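You operate a simulated robot arm through the tools that you are given. There is no shell and no other tool.

Carry out the task below with a simulated two-armed robot. There is one attempt and no reset: what you move stays moved.

TASK
Plug the pitch meter in and tune the orange viola's D string.
Fine: socket switch off before the plug goes in; within 10 ct; other peg stays where it is; switch off at the end.

Only the result counts: the job must be done as asked and must still hold three seconds after the hand-in. Knocking over, shifting, dropping, spilling or breaking anything else fails it.

THE ROBOT
Two 7-joint arms with two-finger grippers on one trunk that stands fixed in place. Base frame: the origin is at the foot of the trunk, x ahead of it, y to its left, z up. Units: mm, rad, N and s.
The left shoulder is at [50, 191, 1217], the right one opposite. With the tool pointing down near the work surface each hand reaches from about 100 to 740 mm from the base axis, measured 20 degrees to its own side. Payload 2.69 kg a hand.
Tool frame (each hand has its own): the origin (TCP) lies between the finger pads and is the grasp point; the fingertips stand 20 mm ahead of it; z points along the fingers, y is the line along which they close. The gripper opens to 100 mm; its body begins 63 mm behind the TCP.
Orientation is that of the tool frame in the base frame, as a unit quaternion [x, y, z, w]. With the fingers straight down and closing along the base's y, the tool's x points along the base's -x, its y along +y and its z along -z.

THE INTERFACE
- The arms move only by the tool move_arm. It takes "left_series", "right_series" or both (then of equal length, played together; a hand with none holds still); each is a list of rows, each a list of 7 numbers: the shift along the base's x, y, z in mm, then the turn, a rotation vector about the base's x, y, z in degrees, then the gripper command, from -1 (shut) to 1 (fully open), values between in proportion. In form: [[x, y, z, ax, ay, az, hand], ...]. A call has 1 to 20 rows; each row shifts and turns the commanded pose from where the row before left it. Each row takes 0.2 s and may step no farther than 50 mm and 0.15 rad from the row before; otherwise, or with a gripper value out of range, the whole call is refused. Where a pose cannot be reached the arm comes as near as it can. A force on the tool above 40 N (or 10 N above the force at the start of the call, whichever is more), or a blocked arm, ends the call early, and 0.2 s more pass. The fingers move at their own pace (about 153 mm/s each) and stop on an object; they squeeze with about 28 N. The grip force told is the motor's: it shows also when the fingers shut on nothing. Time passes only in rows, and 0.2 s behind the last, so rows that do not move let the fingers close. It gives the time, the measured TCP pose, the force on the tool (base axes), the opening and the grip force at its end, in the units of the frame above (readings bear some noise), with the torque about the TCP (base axes, N m) and any sound that the robot's microphone picked up.
- Cameras (640 x 400 px; columns grow to the right, rows downward): "scene" is now at [127.3, 38.9, 1414.2]; the picture's right is [0.43, -0.90, 0.00], its down [-0.27, -0.13, -0.95] and it looks along [0.86, 0.41, -0.30] (base axes); focal length 250 px, centre (320, 200). "left" rides on the left gripper at [70, 19, -99] in its tool frame; the picture's right is [-0.26, 0.97, 0.00], its down [-0.75, -0.20, -0.63] and it looks along [-0.61, -0.16, 0.78] (tool axes); focal length 230 px, centre (320, 200). "right" rides on the right gripper at [70, -19, -99] in its tool frame; the picture's right is [0.26, 0.97, 0.00], its down [-0.75, 0.20, -0.63] and it looks along [-0.61, 0.16, 0.78] (tool axes); focal length 230 px, centre (320, 200). There is no depth. A picture from a camera that has moved, and an enlarged one, comes with that camera's place and axes in the base frame and with its lens.
- capture(camera): a new picture of that camera. No time passes.
- raise_lower(by): slides the trunk up (or, below 0, down) by that many mm; the arms and the scene camera ride with it, the base frame stays. It gives what a move gives, with no picture.
- turn_head(pan, tilt): turns the head with the scene camera to pan (to the left, within 1.396 rad either way) and tilt (down, from -0.506 to 1.204), counted from straight ahead of the robot. It gives what a move gives.
- zoom(camera, box): a new picture of the part [left, top, right, bottom] of that camera's present view, enlarged. No time passes.
- hand_in(): hands the job in; it is judged then, once.

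Places have to be worked out from the pictures, the camera data and where the tool is seen. Open the grippers and draw the arms clear of the work before you hand the job in, unless the task says otherwise.

The tools are called after "Emit:" by a JSON object that holds its "api" and its "payload". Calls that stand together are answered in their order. move_arm: Moves the arms, as the interface text tells. Its arguments: {"type":"object","properties":{"left_series":{"type":"array","items":{"type":"array","items":{"type":"number"}}},"right_series":{"type":"array","items":{"type":"array","items":{"type":"number"}}}},"required":[]} The other tools are called the same way: raise_lower (by) moves the trunk up or down; turn_head (pan, tilt) turns the head that bears the scene camera; capture (camera) takes a picture; zoom (camera, box) takes an enlarged picture of a part of a camera's view; hand_in () hands the job in.

At the start:

```text
time: 0.0
left_tool_pos: [325.2, 454.8, 1395.2]
left_tool_rot: [-0.001, 1.0, 0.0, 0.001]
left_contact_force: [0.8, -0.9, 0.2]
left_torque: [-0.02, -0.03, -0.01]
left_width: 99.9
left_gripper_force: 0.0
right_tool_pos: [374.7, 36.2, 1326.7]
right_tool_rot: [0.001, 1.0, 0.001, 0.0]
right_contact_force: [-0.4, -0.1, -0.9]
right_torque: [-0.01, 0.03, 0.0]
right_width: 100.2
right_gripper_force: 0.0
trunk travel left (down, up): [-275.0, 48.0]
head pan, tilt (commanded): [0.445, 0.309]
```

scene: 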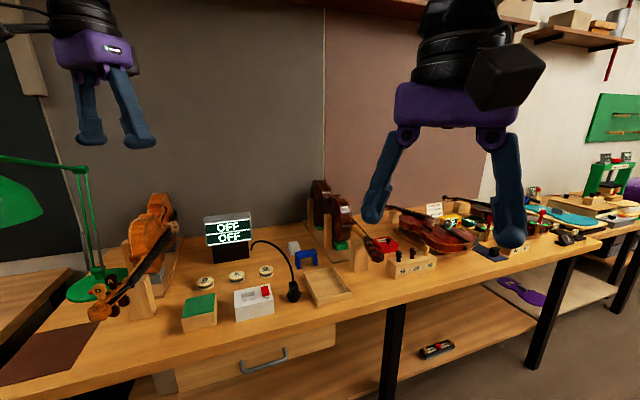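
right: 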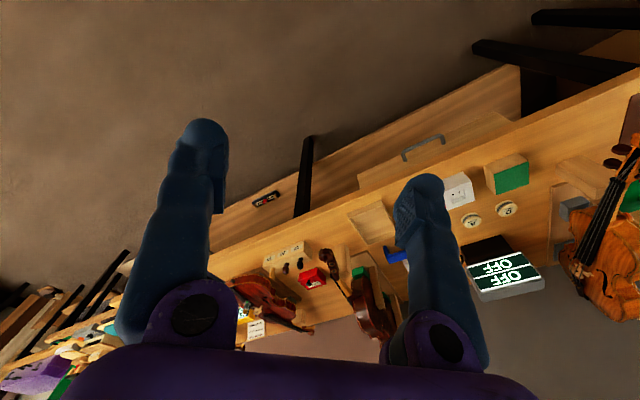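
left: 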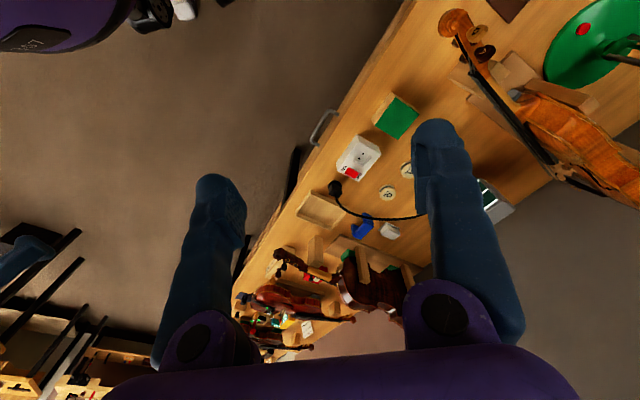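

The scene shows a bench with an orange viola at left in a cradle, a display reading OFF, a white socket box with a red switch, and a black plug on a cable. I'll zoom in on these areas to read details.

Emit:
{"api": "zoom", "payload": {"camera": "scene", "box": [60, 180, 220, 340]}}

Emit:
{"api": "zoom", "payload": {"camera": "scene", "box": [180, 190, 340, 340]}}

Emit:
{"api": "zoom", "payload": {"camera": "scene", "box": [300, 170, 460, 290]}}

Emit:
{"api": "zoom", "payload": {"camera": "left", "box": [320, 60, 520, 240]}}

```text
2.50 times, centred on (140, 260) of scene
camera zoom: at [127.3, 38.9, 1414.2], right [0.43, -0.9, 0.0], down [-0.27, -0.13, -0.95], along [0.86, 0.41, -0.3], focal length 624 px, centre (770, 50)
```

zoom: 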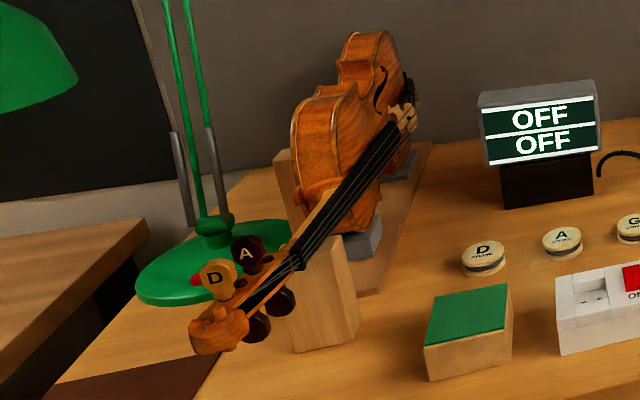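

```text
2.67 times, centred on (260, 265) of scene
camera zoom: at [127.3, 38.9, 1414.2], right [0.43, -0.9, 0.0], down [-0.27, -0.13, -0.95], along [0.86, 0.41, -0.3], focal length 665 px, centre (480, 27)
```

zoom: 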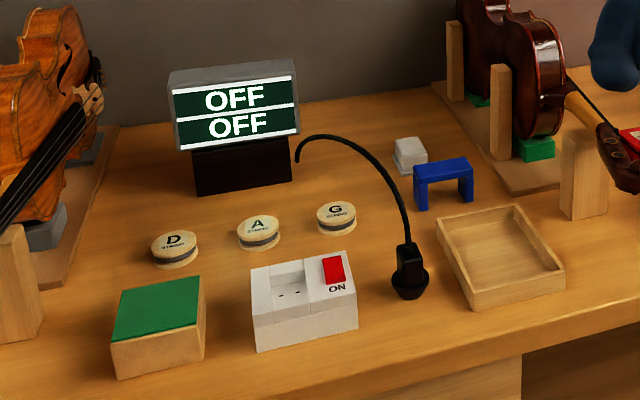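

```text
3.33 times, centred on (380, 230) of scene
camera zoom: at [127.3, 38.9, 1414.2], right [0.43, -0.9, 0.0], down [-0.27, -0.13, -0.95], along [0.86, 0.41, -0.3], focal length 832 px, centre (120, 100)
```

zoom: 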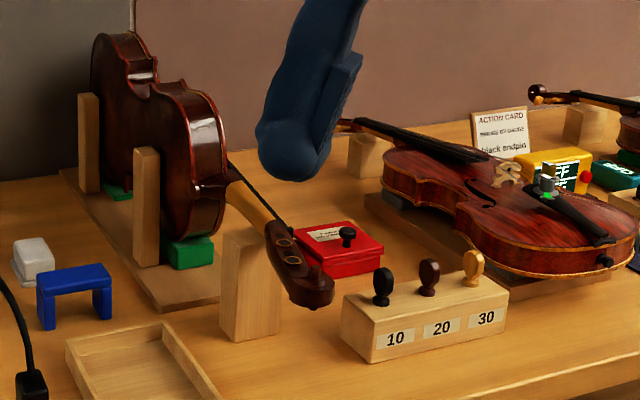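

```text
2.22 times, centred on (420, 150) of left
camera zoom: at [254.1, 473.3, 1492.7], right [0.26, 0.97, 0.0], down [0.75, -0.2, 0.63], along [0.61, -0.16, -0.78], focal length 511 px, centre (98, 311)
```

zoom: 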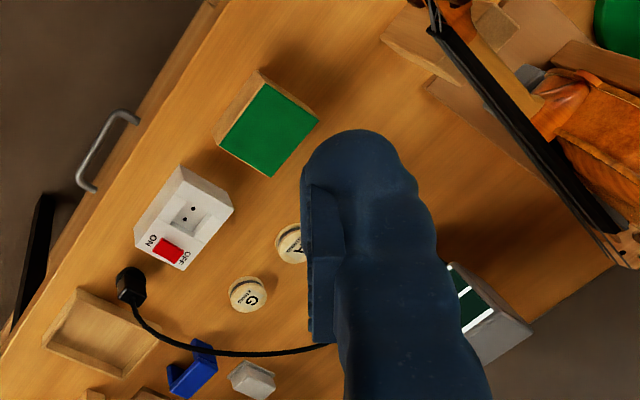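

The socket (white box) has a red rocker with ON/OFF marks; the D peg is the pale one at the scroll. I'll turn the head to face the left part of the bench for better detail.

Emit:
{"api": "turn_head", "payload": {"pan": 0.85, "tilt": 0.6}}

Emit:
{"api": "capture", "payload": {"camera": "scene"}}

```text
time: 0.9
left_tool_pos: [324.4, 454.0, 1394.0]
left_tool_rot: [-0.001, 1.0, 0.0, 0.0]
left_contact_force: [-0.5, 0.9, -0.5]
left_torque: [0.04, -0.02, 0.02]
left_width: 99.9
left_gripper_force: 0.0
right_tool_pos: [375.0, 36.5, 1326.7]
right_tool_rot: [0.0, 1.0, 0.0, 0.0]
right_contact_force: [-0.2, -0.1, 0.2]
right_torque: [-0.01, 0.0, 0.02]
right_width: 100.0
right_gripper_force: 0.1
trunk travel left (down, up): [-275.0, 48.0]
head pan, tilt (commanded): [0.85, 0.6]
```

```text
taken
camera scene: at [101.4, 65.0, 1387.6], right [0.75, -0.66, 0.0], down [-0.37, -0.42, -0.83], along [0.55, 0.62, -0.56], focal length 250 px, centre (320, 200)
```

scene: 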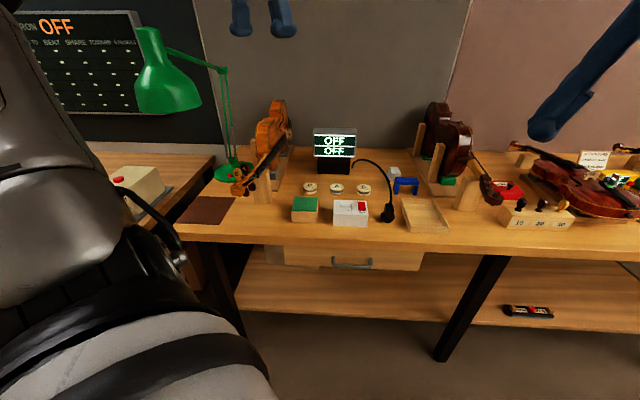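

Good overview; I'll zoom in on the viola's scroll, the meter/buttons and the socket, and the blackboard.

Emit:
{"api": "zoom", "payload": {"camera": "scene", "box": [200, 140, 296, 200]}}

Emit:
{"api": "zoom", "payload": {"camera": "scene", "box": [280, 170, 400, 245]}}

Emit:
{"api": "zoom", "payload": {"camera": "scene", "box": [290, 120, 386, 180]}}

Emit:
{"api": "zoom", "payload": {"camera": "scene", "box": [10, 0, 202, 120]}}

```text
6.67 times, centred on (248, 170) of scene
camera zoom: at [101.4, 65.0, 1387.6], right [0.75, -0.66, 0.0], down [-0.37, -0.42, -0.83], along [0.55, 0.62, -0.56], focal length 1664 px, centre (800, 400)
```

zoom: 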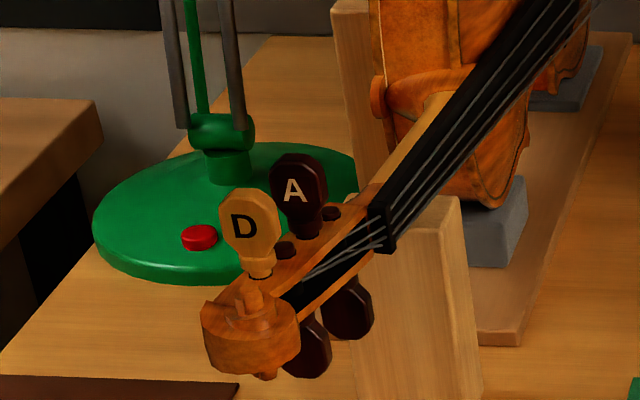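

```text
5.33 times, centred on (340, 208) of scene
camera zoom: at [101.4, 65.0, 1387.6], right [0.75, -0.66, 0.0], down [-0.37, -0.42, -0.83], along [0.55, 0.62, -0.56], focal length 1331 px, centre (213, 160)
```

zoom: 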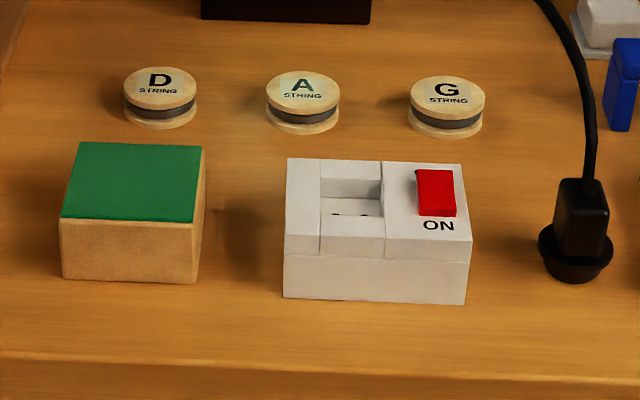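

```text
6.67 times, centred on (338, 150) of scene
camera zoom: at [101.4, 65.0, 1387.6], right [0.75, -0.66, 0.0], down [-0.37, -0.42, -0.83], along [0.55, 0.62, -0.56], focal length 1664 px, centre (200, 533)
```

zoom: 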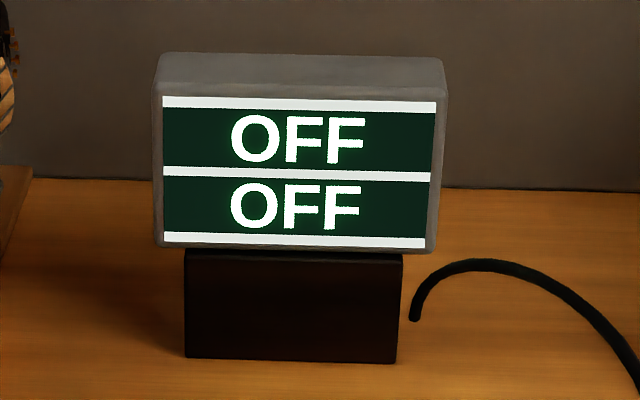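

```text
3.33 times, centred on (106, 60) of scene
camera zoom: at [101.4, 65.0, 1387.6], right [0.75, -0.66, 0.0], down [-0.37, -0.42, -0.83], along [0.55, 0.62, -0.56], focal length 832 px, centre (1033, 667)
```

zoom: 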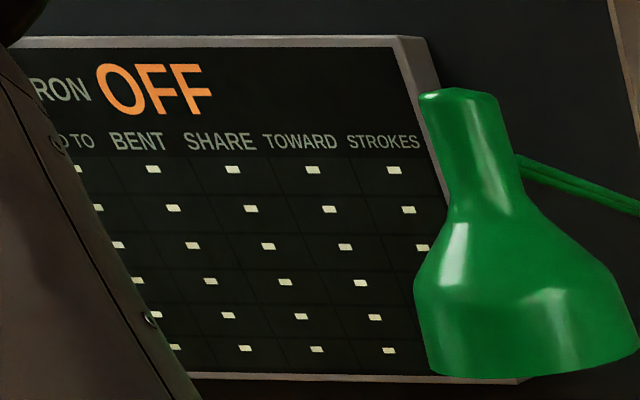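

The table front runs obliquely; I judge the socket at about (640, 471, 905) and the D peg near (350, 675, 1050). I'll bring the left hand to a viewing spot before the socket to look at it with the wrist camera.

Emit:
{"api": "move_arm", "payload": {"left_series": [[20, 4.5, -35, 0, 0, 0, 1], [20, 4.5, -35, 0, 0, 0, 1], [20, 4.5, -35, 0, 0, 0, 1], [20, 4.5, -35, 0, 0, 0, 1], [20, 4.5, -35, 0, 0, 0, 1], [20, 4.5, -35, 0, 0, 0, 1], [20, 4.5, -35, 0, 0, 0, 1], [20, 4.5, -35, 0, 0, 0, 1]]}}

Emit:
{"api": "capture", "payload": {"camera": "left"}}

Emit:
{"api": "capture", "payload": {"camera": "scene"}}

```text
time: 2.7
left_tool_pos: [484.2, 489.2, 1114.4]
left_tool_rot: [-0.001, 1.0, -0.001, 0.001]
left_contact_force: [0.6, 0.4, 0.0]
left_torque: [0.0, 0.0, -0.01]
left_width: 100.0
left_gripper_force: 0.1
right_tool_pos: [376.7, 37.8, 1326.8]
right_tool_rot: [0.001, 1.0, 0.0, 0.0]
right_contact_force: [-0.6, 0.1, -0.4]
right_torque: [0.01, 0.01, 0.0]
right_width: 100.0
right_gripper_force: 0.1
trunk travel left (down, up): [-275.0, 48.0]
head pan, tilt (commanded): [0.85, 0.6]
```

```text
taken
camera left: at [414.3, 507.8, 1212.3], right [0.26, 0.97, 0.0], down [0.75, -0.2, 0.63], along [0.61, -0.16, -0.78], focal length 230 px, centre (320, 200)
```

left: 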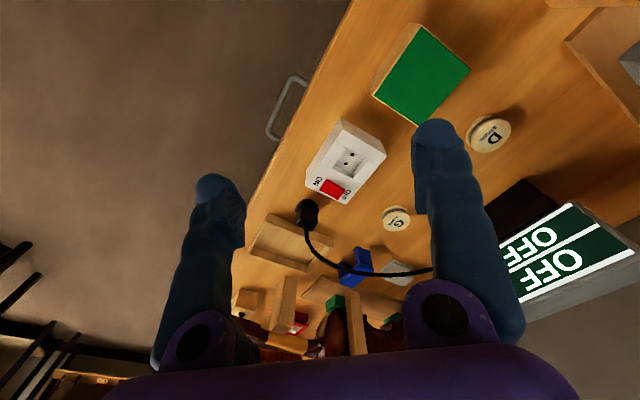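

```text
taken
camera scene: at [102.2, 65.7, 1387.4], right [0.75, -0.66, 0.0], down [-0.37, -0.42, -0.82], along [0.54, 0.62, -0.57], focal length 250 px, centre (320, 200)
```

scene: 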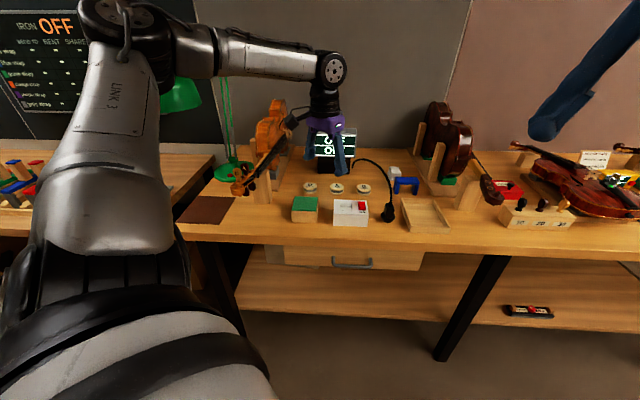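

The wrist camera sees the socket well. I'll zoom in on the socket, the switch and the plug.

Emit:
{"api": "zoom", "payload": {"camera": "left", "box": [280, 100, 400, 175]}}

Emit:
{"api": "zoom", "payload": {"camera": "left", "box": [260, 170, 420, 270]}}

Emit:
{"api": "zoom", "payload": {"camera": "scene", "box": [280, 170, 408, 250]}}

```text
5.33 times, centred on (340, 138) of left
camera zoom: at [414.3, 507.8, 1212.3], right [0.26, 0.97, 0.0], down [0.75, -0.2, 0.63], along [0.61, -0.16, -0.78], focal length 1227 px, centre (213, 533)
```

zoom: 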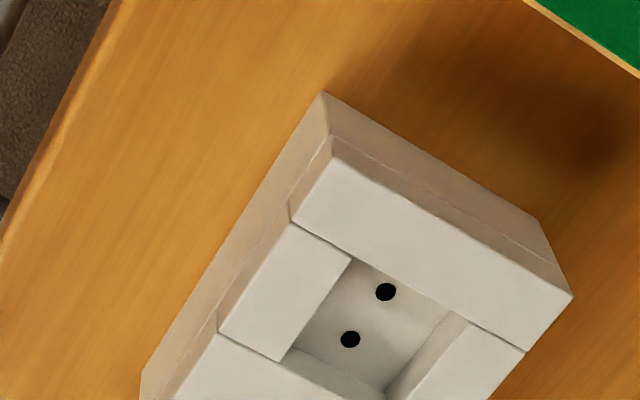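

```text
4.00 times, centred on (340, 220) of left
camera zoom: at [414.3, 507.8, 1212.3], right [0.26, 0.97, 0.0], down [0.75, -0.2, 0.63], along [0.61, -0.16, -0.78], focal length 920 px, centre (240, 120)
```

zoom: 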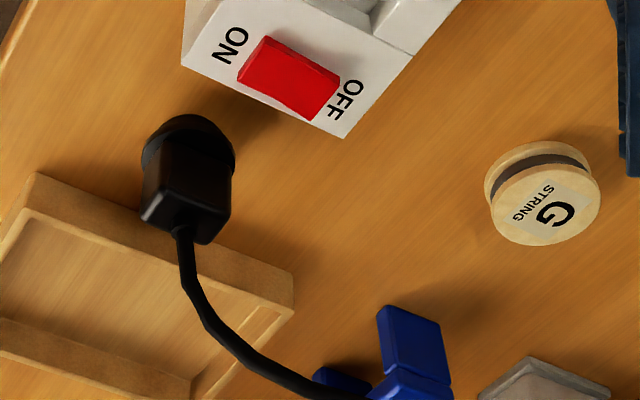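

```text
5.00 times, centred on (344, 210) of scene
camera zoom: at [102.2, 65.7, 1387.4], right [0.75, -0.66, 0.0], down [-0.37, -0.42, -0.82], along [0.54, 0.62, -0.57], focal length 1248 px, centre (200, 150)
```

zoom: 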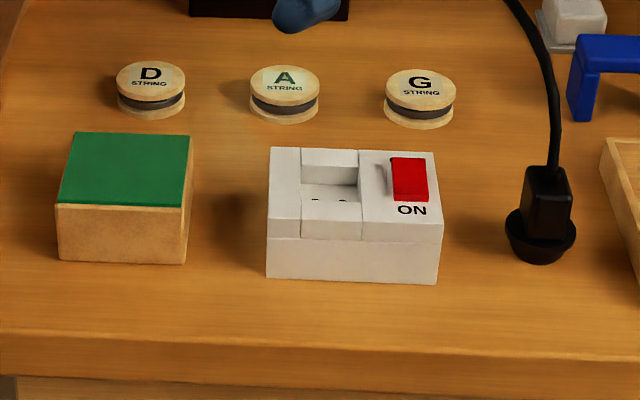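

I triangulate the switch at about (635, 470, 910), the plug at about (695, 407) with its top near z 918, and the holes about 18 mm apart along the table's front edge. I'll bring the wrist camera nearer to see the rocker state and the plug.

Emit:
{"api": "move_arm", "payload": {"left_series": [[27, -14, -28, 0, 0, 0, 1], [27, -14, -28, 0, 0, 0, 1], [27, -14, -28, 0, 0, 0, 1], [27, -14, -28, 0, 0, 0, 1]]}}

Emit:
{"api": "capture", "payload": {"camera": "left"}}

Emit:
{"api": "zoom", "payload": {"camera": "left", "box": [256, 60, 384, 140]}}

Emit:
{"api": "zoom", "payload": {"camera": "left", "box": [256, 140, 384, 220]}}

```text
time: 3.7
left_tool_pos: [593.3, 432.5, 999.6]
left_tool_rot: [0.0, 1.0, 0.0, 0.0]
left_contact_force: [0.1, 0.1, 0.4]
left_torque: [0.0, 0.0, 0.02]
left_width: 100.1
left_gripper_force: 0.1
right_tool_pos: [375.6, 37.0, 1325.6]
right_tool_rot: [0.001, 1.0, 0.001, -0.001]
right_contact_force: [1.0, 1.0, 0.3]
right_torque: [0.01, 0.03, 0.01]
right_width: 99.7
right_gripper_force: 0.1
trunk travel left (down, up): [-275.0, 48.0]
head pan, tilt (commanded): [0.85, 0.6]
```

```text
taken
camera left: at [522.9, 451.5, 1098.6], right [0.26, 0.97, 0.0], down [0.75, -0.2, 0.63], along [0.61, -0.16, -0.78], focal length 230 px, centre (320, 200)
```

left: 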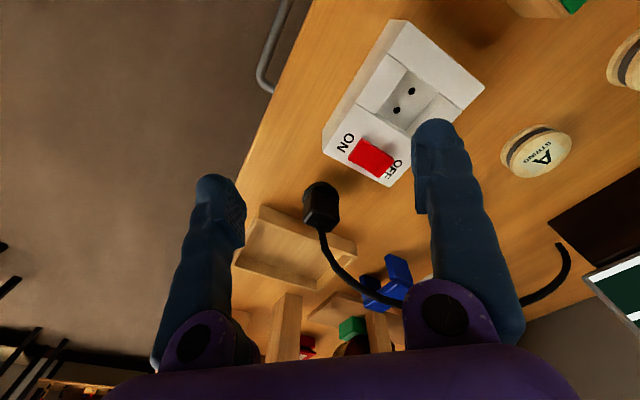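

```text
5.00 times, centred on (320, 100) of left
camera zoom: at [522.9, 451.5, 1098.6], right [0.26, 0.97, 0.0], down [0.75, -0.2, 0.63], along [0.61, -0.16, -0.78], focal length 1150 px, centre (320, 700)
```

zoom: 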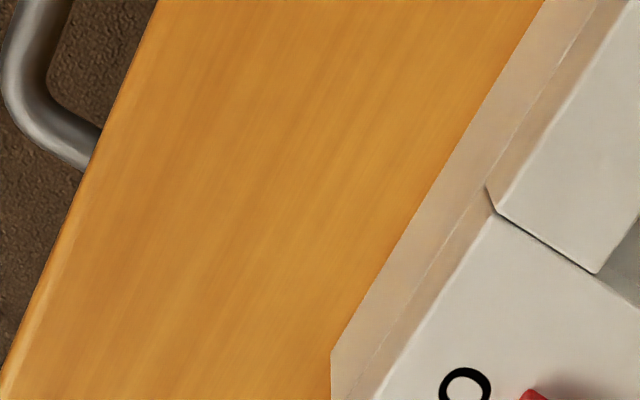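

```text
5.00 times, centred on (320, 180) of left
camera zoom: at [522.9, 451.5, 1098.6], right [0.26, 0.97, 0.0], down [0.75, -0.2, 0.63], along [0.61, -0.16, -0.78], focal length 1150 px, centre (320, 300)
```

zoom: 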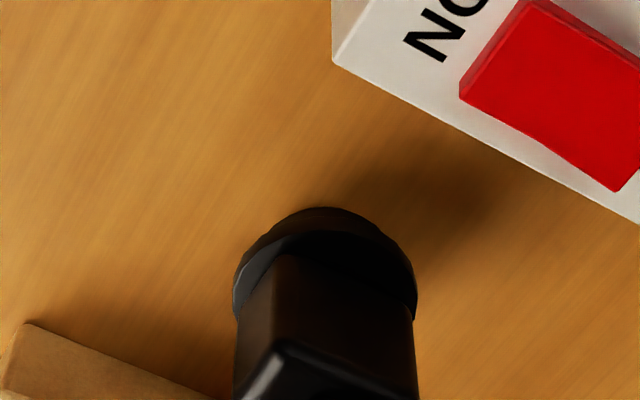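

The arm reached this pose without trouble. I'll zoom on the switch and the socket recess and the plug body separately.

Emit:
{"api": "zoom", "payload": {"camera": "left", "box": [325, 120, 421, 180]}}

Emit:
{"api": "zoom", "payload": {"camera": "left", "box": [330, 40, 490, 140]}}

Emit:
{"api": "zoom", "payload": {"camera": "left", "box": [272, 170, 384, 240]}}

Emit:
{"api": "zoom", "payload": {"camera": "scene", "box": [320, 175, 416, 235]}}

```text
6.67 times, centred on (373, 150) of left
camera zoom: at [522.9, 451.5, 1098.6], right [0.26, 0.97, 0.0], down [0.75, -0.2, 0.63], along [0.61, -0.16, -0.78], focal length 1534 px, centre (-33, 533)
```

zoom: 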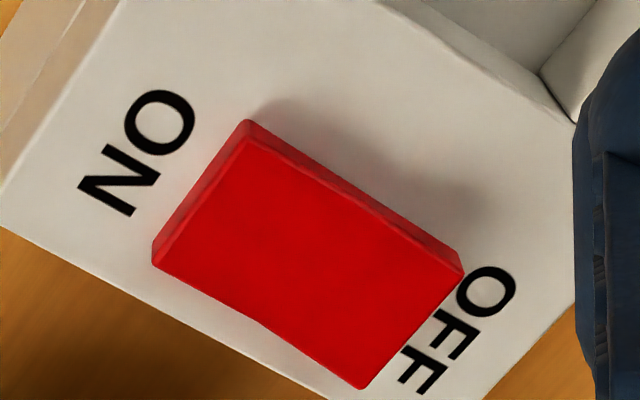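

```text
4.00 times, centred on (410, 90) of left
camera zoom: at [522.9, 451.5, 1098.6], right [0.26, 0.97, 0.0], down [0.75, -0.2, 0.63], along [0.61, -0.16, -0.78], focal length 920 px, centre (-40, 640)
```

zoom: 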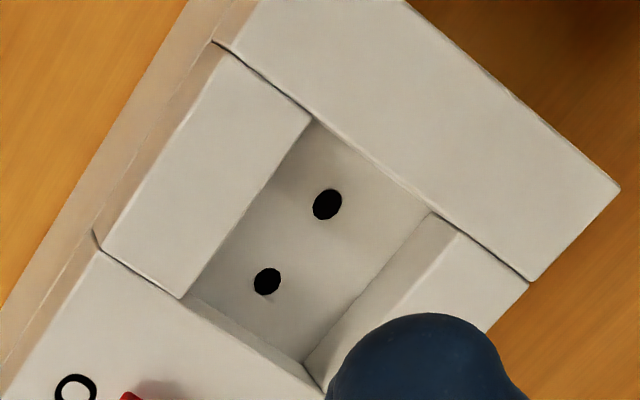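

```text
5.71 times, centred on (328, 205) of left
camera zoom: at [522.9, 451.5, 1098.6], right [0.26, 0.97, 0.0], down [0.75, -0.2, 0.63], along [0.61, -0.16, -0.78], focal length 1315 px, centre (274, 171)
```

zoom: 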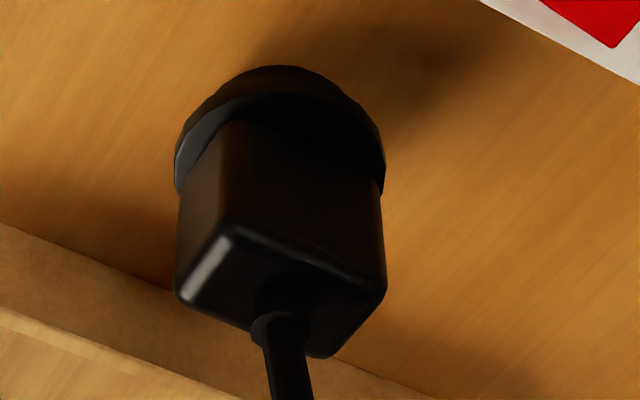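

```text
6.67 times, centred on (368, 205) of scene
camera zoom: at [102.3, 65.1, 1387.4], right [0.75, -0.66, 0.0], down [-0.37, -0.42, -0.82], along [0.54, 0.62, -0.57], focal length 1664 px, centre (0, 167)
```

zoom: 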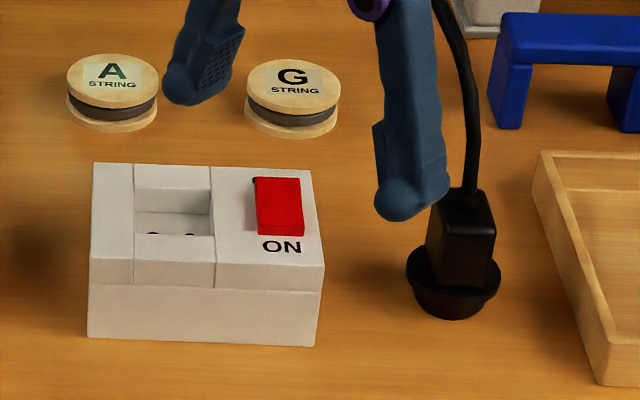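

The rocker's OFF end stands high (its shadow is farther out there), so I judge the switch is presently ON. The bench is turned about 45°: holes run along e=[0.71,-0.71], socket centre ≈(598,507). I'll yaw the left tool by 45° so its fingers close along that edge direction, raising it a little, and look again.

Emit:
{"api": "move_arm", "payload": {"left_series": [[-5, 0, 8, 0, 0, 7.5, 1], [-5, 0, 8, 0, 0, 7.5, 1], [-5, 0, 8, 0, 0, 7.5, 1], [-5, 0, 8, 0, 0, 7.5, 1], [-5, 0, 8, 0, 0, 7.5, 1], [-5, 0, 8, 0, 0, 7.5, 1]]}}

Emit:
{"api": "capture", "payload": {"camera": "left"}}

Emit:
{"api": "capture", "payload": {"camera": "scene"}}

```text
time: 5.1
left_tool_pos: [561.4, 435.5, 1051.4]
left_tool_rot: [-0.384, 0.924, 0.001, 0.001]
left_contact_force: [0.5, -0.3, -0.5]
left_torque: [0.0, 0.03, 0.02]
left_width: 100.0
left_gripper_force: 0.0
right_tool_pos: [374.9, 37.8, 1325.9]
right_tool_rot: [0.001, 1.0, 0.001, 0.0]
right_contact_force: [-0.8, 0.0, 0.2]
right_torque: [0.0, 0.0, 0.01]
right_width: 100.2
right_gripper_force: 0.0
trunk travel left (down, up): [-275.0, 48.0]
head pan, tilt (commanded): [0.85, 0.6]
```

```text
taken
camera left: at [498.6, 398.5, 1149.3], right [-0.5, 0.86, 0.0], down [0.67, 0.39, 0.63], along [0.54, 0.32, -0.78], focal length 230 px, centre (320, 200)
```

left: 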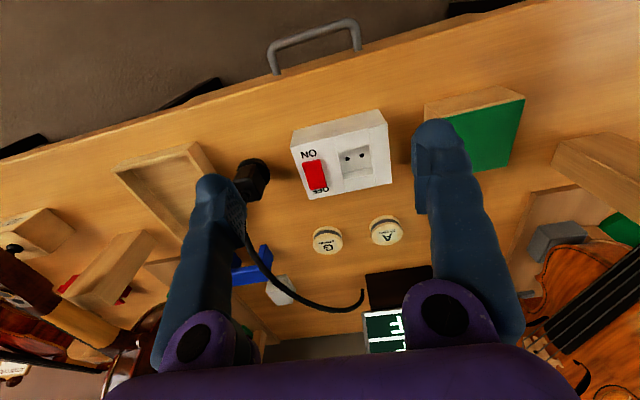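

```text
taken
camera scene: at [101.1, 65.0, 1387.5], right [0.75, -0.66, 0.0], down [-0.37, -0.42, -0.83], along [0.54, 0.62, -0.56], focal length 250 px, centre (320, 200)
```

scene: 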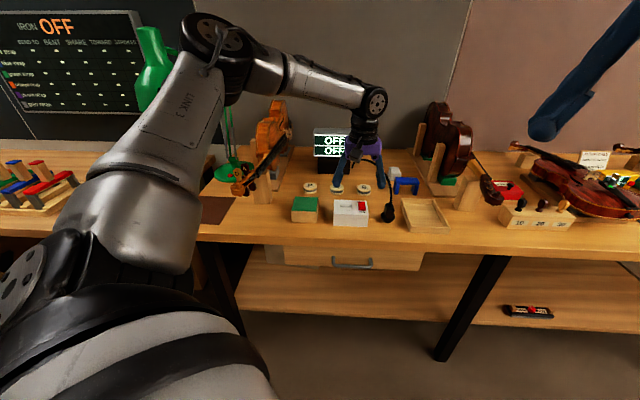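

The view is now aligned with the table (upside down). I'll zoom on socket and plug for tilt of the rocker and for more precise positions.

Emit:
{"api": "zoom", "payload": {"camera": "left", "box": [284, 130, 396, 200]}}

Emit:
{"api": "zoom", "payload": {"camera": "left", "box": [200, 140, 312, 210]}}

Emit:
{"api": "zoom", "payload": {"camera": "scene", "box": [290, 125, 402, 195]}}

```text
5.71 times, centred on (340, 165) of left
camera zoom: at [498.6, 398.5, 1149.3], right [-0.5, 0.86, 0.0], down [0.67, 0.39, 0.63], along [0.54, 0.32, -0.78], focal length 1315 px, centre (206, 400)
```

zoom: 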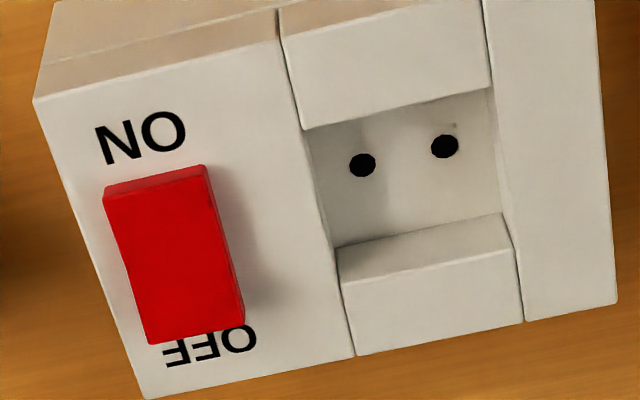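

```text
5.71 times, centred on (256, 175) of left
camera zoom: at [498.6, 398.5, 1149.3], right [-0.5, 0.86, 0.0], down [0.67, 0.39, 0.63], along [0.54, 0.32, -0.78], focal length 1315 px, centre (686, 343)
```

zoom: 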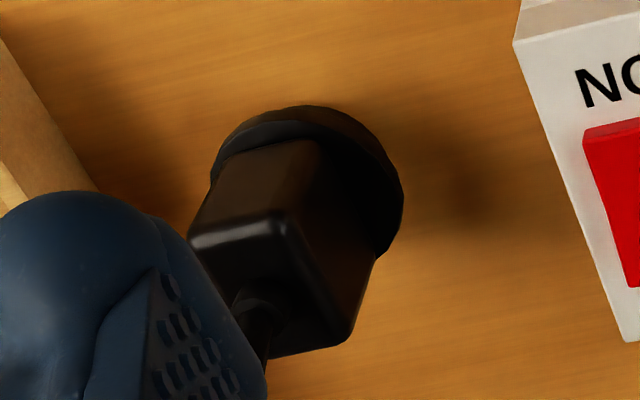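

```text
5.71 times, centred on (346, 160) of scene
camera zoom: at [101.1, 65.0, 1387.5], right [0.75, -0.66, 0.0], down [-0.37, -0.42, -0.83], along [0.54, 0.62, -0.56], focal length 1426 px, centre (171, 429)
```

zoom: 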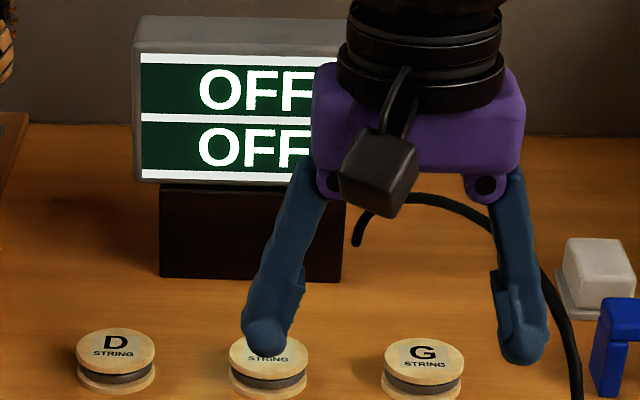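

Socket floor ≈ z 892, box top ≈ 908, table ≈ 852; rocker centre ≈ (633.5, 471), its OFF end toward +d (≈(646,483)). I'll close the left gripper and go above the OFF end at a safe height to test the reach.

Emit:
{"api": "move_arm", "payload": {"left_series": [[16, 9, -5, 0, 0, 0, -1], [16, 9, -5, 0, 0, 0, -1], [16, 9, -5, 0, 0, 0, -1], [16, 9, -5, 0, 0, 0, -1], [17.6, 8.5, -5, 0, 0, 0, -1], [0, 0, -10, 0, 0, 0, -1]]}}

Emit:
{"api": "capture", "payload": {"camera": "left"}}

Emit:
{"api": "zoom", "payload": {"camera": "scene", "box": [290, 140, 418, 220]}}

```text
time: 6.5
left_tool_pos: [620.6, 472.4, 1021.3]
left_tool_rot: [-0.383, 0.924, -0.001, 0.001]
left_contact_force: [-0.1, 0.0, 0.1]
left_torque: [-0.01, -0.01, -0.01]
left_width: 0.0
left_gripper_force: 28.1
left hand out of reach, approached as far as the arm can: row 5
right_tool_pos: [376.9, 36.4, 1327.2]
right_tool_rot: [0.0, 1.0, 0.001, 0.0]
right_contact_force: [0.0, 0.9, -0.3]
right_torque: [0.0, 0.02, 0.0]
right_width: 100.1
right_gripper_force: 0.0
trunk travel left (down, up): [-275.0, 48.0]
head pan, tilt (commanded): [0.85, 0.6]
```

```text
taken
camera left: at [558.8, 436.6, 1118.7], right [-0.5, 0.86, 0.0], down [0.67, 0.39, 0.63], along [0.55, 0.32, -0.78], focal length 230 px, centre (320, 200)
```

left: 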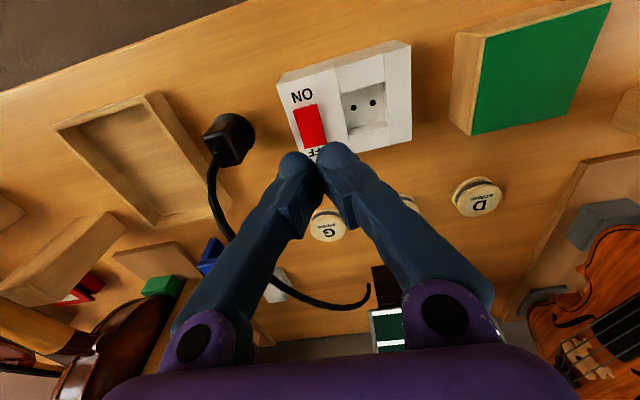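

```text
5.00 times, centred on (354, 180) of scene
camera zoom: at [101.7, 64.9, 1387.5], right [0.75, -0.66, 0.0], down [-0.37, -0.42, -0.82], along [0.54, 0.62, -0.57], focal length 1248 px, centre (150, 300)
```

zoom: 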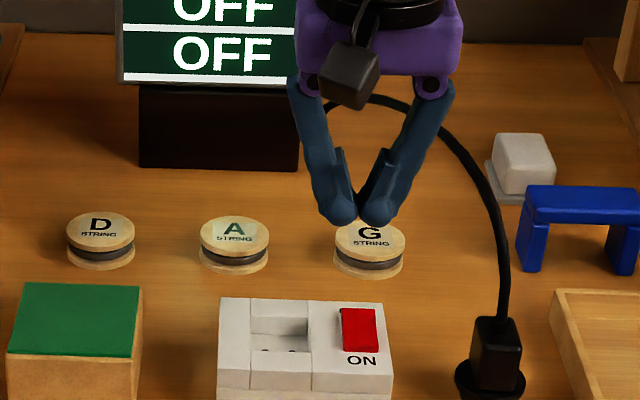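

Straight-down reach ends at about (620,472), short of what I need, so I'll tilt the tool forward by 35° about the table-edge axis; that brings the wrist nearer. I'll also look at fingertip shape: two domes side by side, about 24 mm each.

Emit:
{"api": "move_arm", "payload": {"left_series": [[0, 0, 0, 4.95, -4.95, 0, -1], [0, 0, 0, 4.95, -4.95, 0, -1], [0, 0, 0, 4.95, -4.95, 0, -1], [0, 0, 0, 4.95, -4.95, 0, -1], [0, 0, 0, 4.95, -4.95, 0, -1]]}}

Emit:
{"api": "capture", "payload": {"camera": "left"}}

Emit:
{"api": "zoom", "payload": {"camera": "scene", "box": [290, 140, 418, 220]}}

```text
time: 7.7
left_tool_pos: [625.5, 473.4, 1020.7]
left_tool_rot: [-0.366, 0.881, 0.114, 0.278]
left_contact_force: [-0.1, -0.2, 0.3]
left_torque: [-0.02, 0.0, -0.01]
left_width: 0.0
left_gripper_force: 28.4
right_tool_pos: [375.7, 37.4, 1326.6]
right_tool_rot: [0.001, 1.0, 0.001, 0.001]
right_contact_force: [-0.3, -0.4, 0.2]
right_torque: [0.0, -0.01, -0.01]
right_width: 100.0
right_gripper_force: 0.1
trunk travel left (down, up): [-275.0, 48.0]
head pan, tilt (commanded): [0.85, 0.6]
```

```text
taken
camera left: at [531.3, 406.1, 1060.3], right [-0.53, 0.83, 0.15], down [0.32, 0.04, 0.95], along [0.78, 0.55, -0.29], focal length 230 px, centre (320, 200)
```

left: 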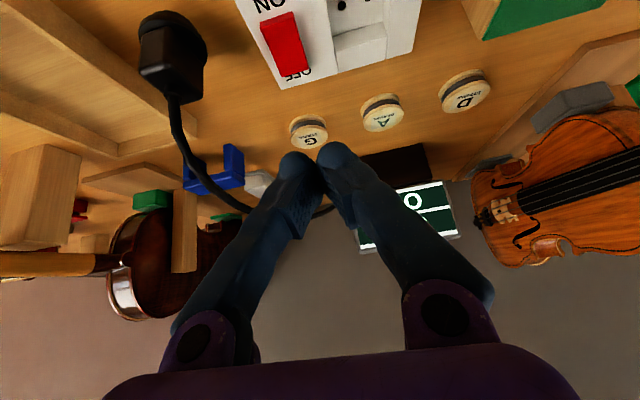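

```text
5.00 times, centred on (354, 180) of scene
camera zoom: at [101.3, 65.2, 1387.5], right [0.75, -0.66, 0.0], down [-0.37, -0.42, -0.83], along [0.54, 0.62, -0.56], focal length 1248 px, centre (150, 300)
```

zoom: 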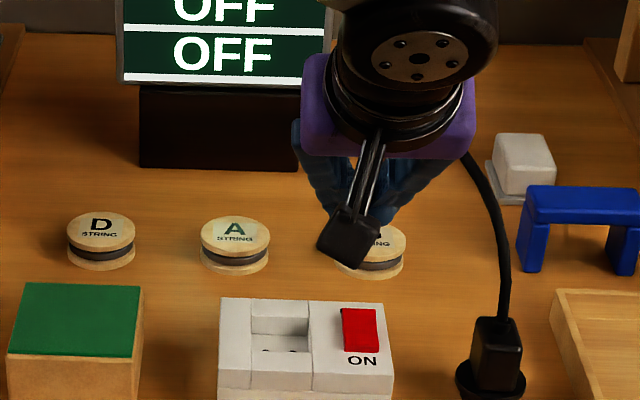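

The tilt is reached and the pose is stable. I'll zoom on the fingertips to gauge their true size and offset before pressing.

Emit:
{"api": "zoom", "payload": {"camera": "left", "box": [272, 130, 368, 190]}}

Emit:
{"api": "zoom", "payload": {"camera": "left", "box": [240, 0, 400, 100]}}

```text
6.67 times, centred on (320, 160) of left
camera zoom: at [531.3, 406.1, 1060.3], right [-0.53, 0.83, 0.15], down [0.32, 0.04, 0.95], along [0.78, 0.55, -0.29], focal length 1534 px, centre (320, 467)
```

zoom: 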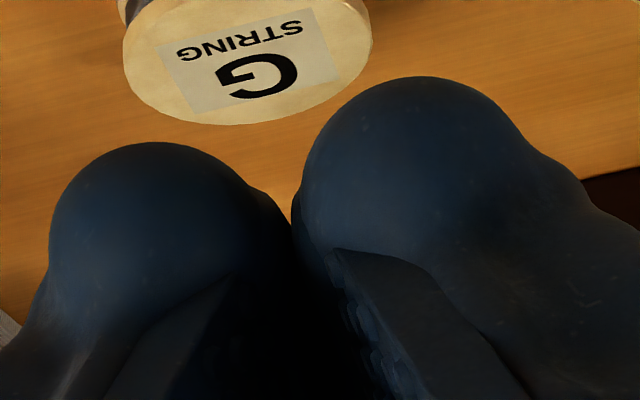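

```text
4.00 times, centred on (320, 50) of left
camera zoom: at [531.3, 406.1, 1060.3], right [-0.53, 0.83, 0.15], down [0.32, 0.04, 0.95], along [0.78, 0.55, -0.29], focal length 920 px, centre (320, 800)
```

zoom: 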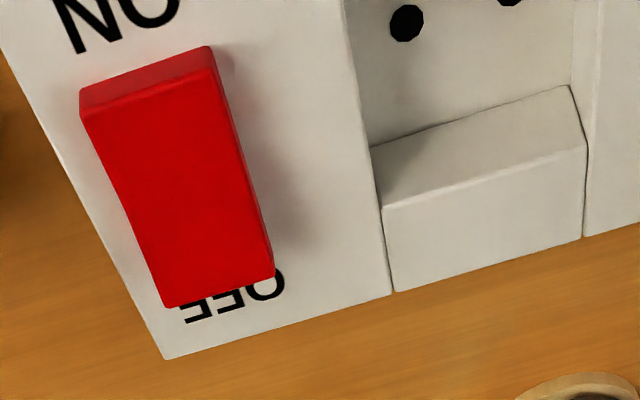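

To be sure of the rocker's state, I'll look at it from a lower angle in front: if the ON end is down, its top face will show tilted toward the camera.

Emit:
{"api": "move_arm", "payload": {"left_series": [[-13.5, -11, -14, 0, 0, 0, -1], [-13.5, -11, -14, 0, 0, 0, -1], [-13.5, -11, -14, 0, 0, 0, -1], [-13.5, -11, -14, 0, 0, 0, -1]]}}

Emit:
{"api": "capture", "payload": {"camera": "left"}}

Emit:
{"api": "zoom", "payload": {"camera": "left", "box": [240, 80, 400, 180]}}

```text
time: 8.7
left_tool_pos: [570.4, 429.6, 965.0]
left_tool_rot: [-0.366, 0.88, 0.115, 0.279]
left_contact_force: [0.2, 0.0, 0.2]
left_torque: [-0.01, -0.01, 0.01]
left_width: 0.1
left_gripper_force: 28.3
right_tool_pos: [374.1, 36.5, 1325.8]
right_tool_rot: [0.002, 1.0, 0.001, 0.0]
right_contact_force: [-0.4, -0.4, 0.4]
right_torque: [0.01, 0.01, -0.03]
right_width: 99.8
right_gripper_force: 0.1
trunk travel left (down, up): [-275.0, 48.0]
head pan, tilt (commanded): [0.85, 0.6]
```

```text
taken
camera left: at [476.7, 362.2, 1005.6], right [-0.54, 0.83, 0.15], down [0.32, 0.04, 0.95], along [0.78, 0.55, -0.29], focal length 230 px, centre (320, 200)
```

left: 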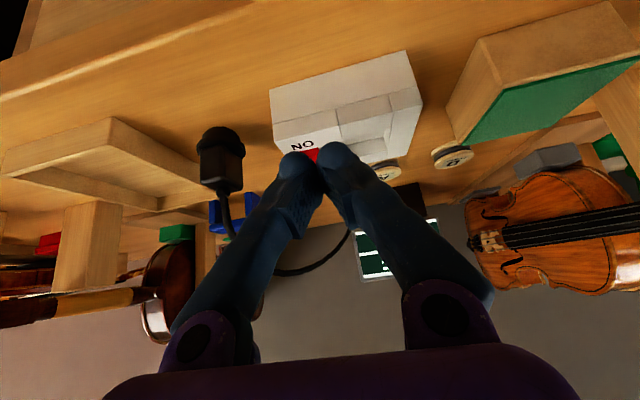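

```text
4.00 times, centred on (320, 130) of left
camera zoom: at [476.7, 362.2, 1005.6], right [-0.54, 0.83, 0.15], down [0.32, 0.04, 0.95], along [0.78, 0.55, -0.29], focal length 920 px, centre (320, 480)
```

zoom: 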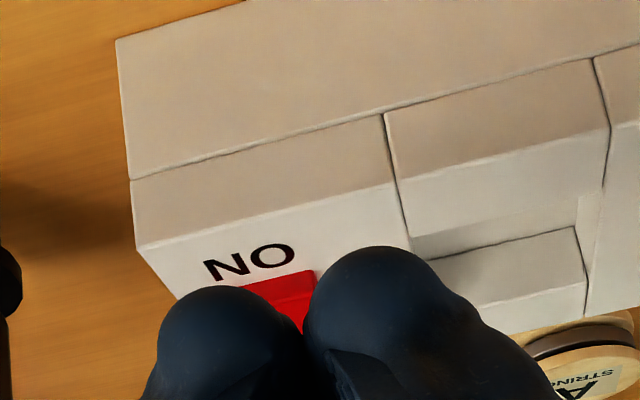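

The fingers hide the rocker; I'll open them in place so the camera can look between them.

Emit:
{"api": "move_arm", "payload": {"left_series": [[0, 0, 5, 0, 0, 0, 1], [0, 0, 0, 0, 0, 0, 1], [0, 0, 0, 0, 0, 0, 1]]}}

Emit:
{"api": "zoom", "payload": {"camera": "left", "box": [240, 100, 400, 200]}}

Emit:
{"api": "zoom", "payload": {"camera": "left", "box": [180, 110, 276, 170]}}

```text
time: 9.5
left_tool_pos: [571.5, 429.3, 969.1]
left_tool_rot: [-0.365, 0.881, 0.115, 0.278]
left_contact_force: [-0.4, -0.2, -0.5]
left_torque: [0.0, 0.01, 0.01]
left_width: 99.8
left_gripper_force: 0.1
right_tool_pos: [375.1, 36.6, 1326.5]
right_tool_rot: [0.001, 1.0, 0.001, 0.001]
right_contact_force: [-0.5, -0.2, 0.1]
right_torque: [0.01, 0.04, 0.03]
right_width: 100.3
right_gripper_force: 0.0
trunk travel left (down, up): [-275.0, 48.0]
head pan, tilt (commanded): [0.85, 0.6]
```

```text
4.00 times, centred on (320, 150) of left
camera zoom: at [477.2, 362.2, 1010.3], right [-0.53, 0.83, 0.15], down [0.32, 0.04, 0.95], along [0.78, 0.55, -0.29], focal length 920 px, centre (320, 400)
```

zoom: 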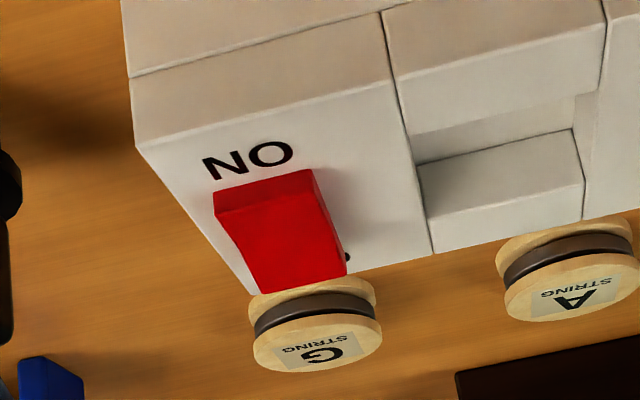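

```text
6.67 times, centred on (228, 140) of left
camera zoom: at [477.2, 362.2, 1010.3], right [-0.53, 0.83, 0.15], down [0.32, 0.04, 0.95], along [0.78, 0.55, -0.29], focal length 1534 px, centre (933, 600)
```

zoom: 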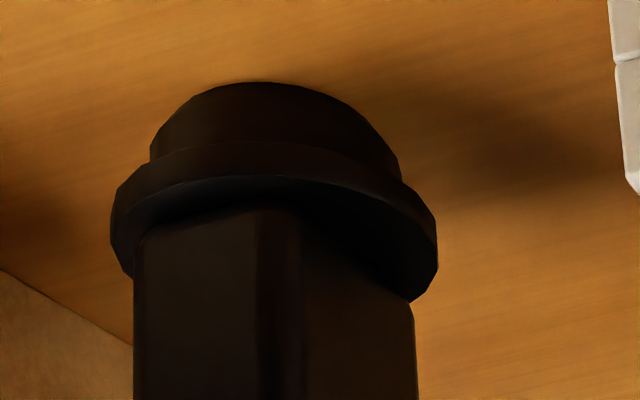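

Confirmed: the OFF end stands raised, so the switch is ON now. I'll close the fingers and go above the OFF end with the left finger lined up on it (TCP ≈ (650,472,965)).

Emit:
{"api": "move_arm", "payload": {"left_series": [[0, 0, 0, 0, 0, 0, -1], [0, 0, 0, 0, 0, 0, -1], [20, 11, -1, 0, 0, 0, -1], [20, 11, -1, 0, 0, 0, -1], [20, 11, -1, 0, 0, 0, -1], [19, 10, -1, 0, 0, 0, -1]]}}

Emit:
{"api": "capture", "payload": {"camera": "left"}}

Emit:
{"api": "zoom", "payload": {"camera": "scene", "box": [310, 160, 406, 220]}}

```text
time: 10.9
left_tool_pos: [649.4, 473.6, 966.0]
left_tool_rot: [-0.365, 0.881, 0.114, 0.278]
left_contact_force: [-0.6, 0.1, 0.6]
left_torque: [0.01, -0.04, -0.04]
left_width: 0.0
left_gripper_force: 27.2
right_tool_pos: [374.2, 37.6, 1327.2]
right_tool_rot: [0.0, 1.0, 0.001, -0.001]
right_contact_force: [0.1, -1.0, -0.6]
right_torque: [-0.02, -0.01, 0.01]
right_width: 100.1
right_gripper_force: 0.2
trunk travel left (down, up): [-275.0, 48.0]
head pan, tilt (commanded): [0.85, 0.6]
```

```text
taken
camera left: at [556.2, 406.0, 1006.5], right [-0.53, 0.83, 0.15], down [0.32, 0.04, 0.95], along [0.78, 0.55, -0.29], focal length 230 px, centre (320, 200)
```

left: 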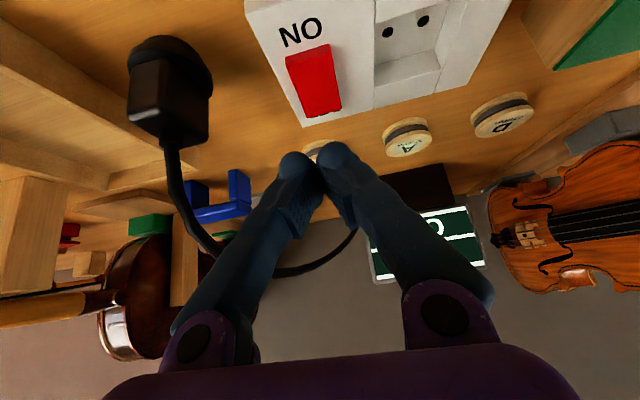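

```text
6.67 times, centred on (358, 190) of scene
camera zoom: at [101.7, 65.2, 1387.5], right [0.75, -0.66, 0.0], down [-0.37, -0.42, -0.82], along [0.54, 0.62, -0.57], focal length 1664 px, centre (67, 267)
```

zoom: 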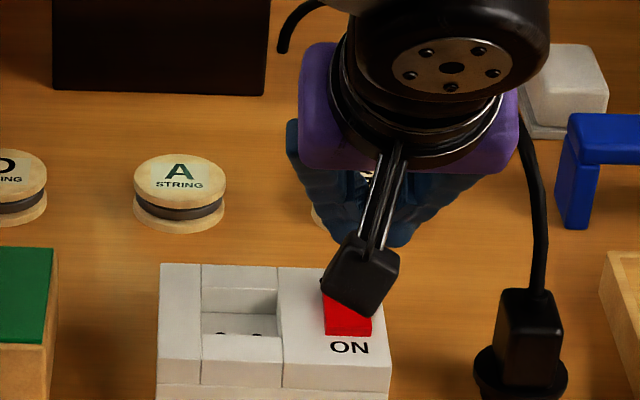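

OFF end re-measured at ≈(646,480), matching the plan. I'll descend to about 9 mm above it first, then press in small steps.

Emit:
{"api": "move_arm", "payload": {"left_series": [[0, 0, -10, 0, 0, 0, -1], [0, 0, -10, 0, 0, 0, -1], [0, 0, -3, 0, 0, 0, -1], [0, 0, -3, 0, 0, 0, -1]]}}

Emit:
{"api": "capture", "payload": {"camera": "left"}}

Emit:
{"api": "zoom", "payload": {"camera": "scene", "box": [310, 160, 406, 220]}}

```text
time: 11.9
left_tool_pos: [644.3, 474.2, 943.8]
left_tool_rot: [-0.365, 0.881, 0.114, 0.279]
left_contact_force: [-0.8, -0.1, 0.6]
left_torque: [-0.02, 0.02, 0.0]
left_width: 0.0
left_gripper_force: 28.0
left hand out of reach, approached as far as the arm can: row 2, 4
right_tool_pos: [376.4, 36.9, 1327.0]
right_tool_rot: [0.0, 1.0, 0.0, 0.0]
right_contact_force: [0.9, -0.1, 0.0]
right_torque: [0.01, 0.0, -0.05]
right_width: 99.7
right_gripper_force: 0.0
trunk travel left (down, up): [-275.0, 48.0]
head pan, tilt (commanded): [0.85, 0.6]
```

```text
taken
camera left: at [550.6, 407.0, 984.6], right [-0.53, 0.83, 0.15], down [0.32, 0.04, 0.95], along [0.78, 0.55, -0.29], focal length 230 px, centre (320, 200)
```

left: 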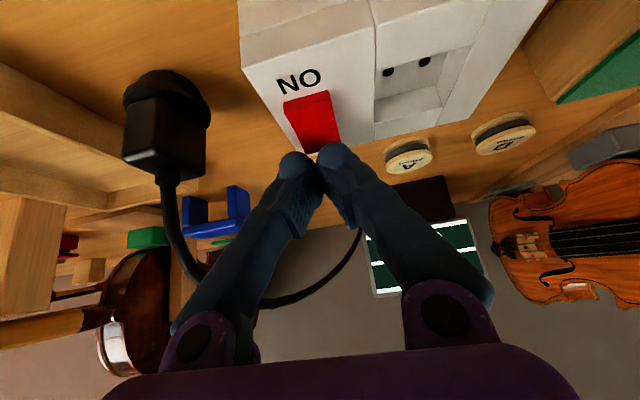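

```text
6.67 times, centred on (358, 190) of scene
camera zoom: at [101.3, 65.1, 1387.5], right [0.75, -0.66, 0.0], down [-0.37, -0.42, -0.83], along [0.54, 0.62, -0.56], focal length 1664 px, centre (67, 267)
```

zoom: 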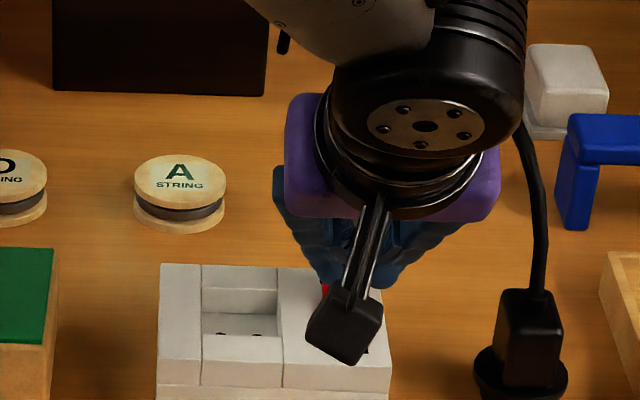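

The arm runs out of reach down here, so I'll draw back up, then lower the trunk by about 190 mm so the shoulder is nearer the wrist's height (the hand will ride down too).

Emit:
{"api": "move_arm", "payload": {"left_series": [[0, 0, 25, 0, 0, 0, -1], [-10, -6, 40, 0, 0, 0, -1], [-12, -8, 40, 0, 0, 0, -1], [-12, -8, 40, 0, 0, 0, -1], [-12, -8, 40, 0, 0, 0, -1], [-12, -8, 40, 0, 0, 0, -1]]}}

Emit:
{"api": "raise_lower", "payload": {"by": -100}}

Emit:
{"api": "capture", "payload": {"camera": "scene"}}

```text
time: 13.3
left_tool_pos: [587.7, 435.7, 1173.8]
left_tool_rot: [-0.366, 0.881, 0.115, 0.278]
left_contact_force: [0.0, -0.3, 0.2]
left_torque: [-0.01, -0.05, -0.01]
left_width: 0.0
left_gripper_force: 27.9
right_tool_pos: [374.0, 36.0, 1328.1]
right_tool_rot: [0.001, 1.0, 0.001, 0.001]
right_contact_force: [-0.2, 0.1, -0.1]
right_torque: [0.04, -0.02, 0.01]
right_width: 100.0
right_gripper_force: 0.2
trunk travel left (down, up): [-275.0, 48.0]
head pan, tilt (commanded): [0.85, 0.6]
```

```text
time: 14.6
left_tool_pos: [587.6, 435.5, 1071.8]
left_tool_rot: [-0.366, 0.881, 0.115, 0.278]
left_contact_force: [-0.6, 1.0, -0.7]
left_torque: [-0.01, 0.0, -0.03]
left_width: 0.0
left_gripper_force: 27.6
right_tool_pos: [374.4, 36.6, 1227.3]
right_tool_rot: [0.0, 1.0, 0.001, 0.0]
right_contact_force: [-0.2, 0.6, 0.3]
right_torque: [0.0, -0.07, 0.02]
right_width: 99.8
right_gripper_force: 0.0
trunk travel left (down, up): [-175.0, 148.0]
head pan, tilt (commanded): [0.85, 0.6]
```

```text
taken
camera scene: at [101.1, 65.0, 1287.6], right [0.75, -0.66, 0.0], down [-0.37, -0.42, -0.83], along [0.54, 0.62, -0.56], focal length 250 px, centre (320, 200)
```

scene: 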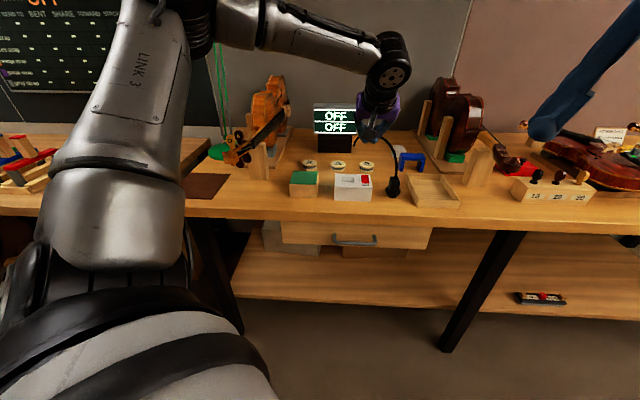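

All clear; I'll lower another 70 mm (hand then near z 1000, still above everything below it).

Emit:
{"api": "raise_lower", "payload": {"by": -70}}

Emit:
{"api": "capture", "payload": {"camera": "scene"}}

Emit:
{"api": "capture", "payload": {"camera": "left"}}

```text
time: 15.7
left_tool_pos: [587.4, 437.3, 1003.8]
left_tool_rot: [-0.366, 0.881, 0.115, 0.278]
left_contact_force: [-0.5, -0.3, -0.1]
left_torque: [0.01, 0.02, -0.02]
left_width: 0.3
left_gripper_force: 27.7
right_tool_pos: [374.9, 38.8, 1157.2]
right_tool_rot: [0.002, 1.0, 0.001, 0.001]
right_contact_force: [0.0, -0.1, 0.0]
right_torque: [0.0, 0.0, 0.02]
right_width: 100.2
right_gripper_force: 0.1
trunk travel left (down, up): [-105.0, 218.0]
head pan, tilt (commanded): [0.85, 0.6]
```

```text
taken
camera scene: at [101.1, 65.0, 1217.6], right [0.75, -0.66, 0.0], down [-0.37, -0.42, -0.83], along [0.54, 0.62, -0.56], focal length 250 px, centre (320, 200)
```

scene: 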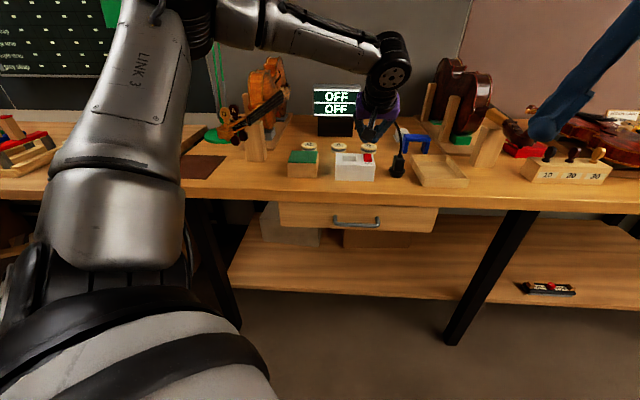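

```text
taken
camera left: at [494.3, 369.3, 1043.2], right [-0.53, 0.83, 0.15], down [0.32, 0.04, 0.95], along [0.78, 0.55, -0.29], focal length 230 px, centre (320, 200)
```

left: 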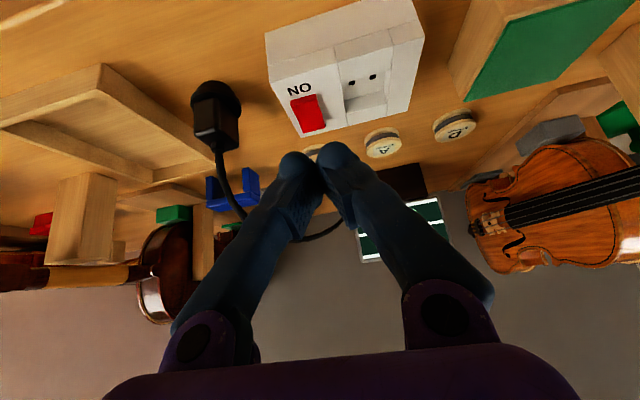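

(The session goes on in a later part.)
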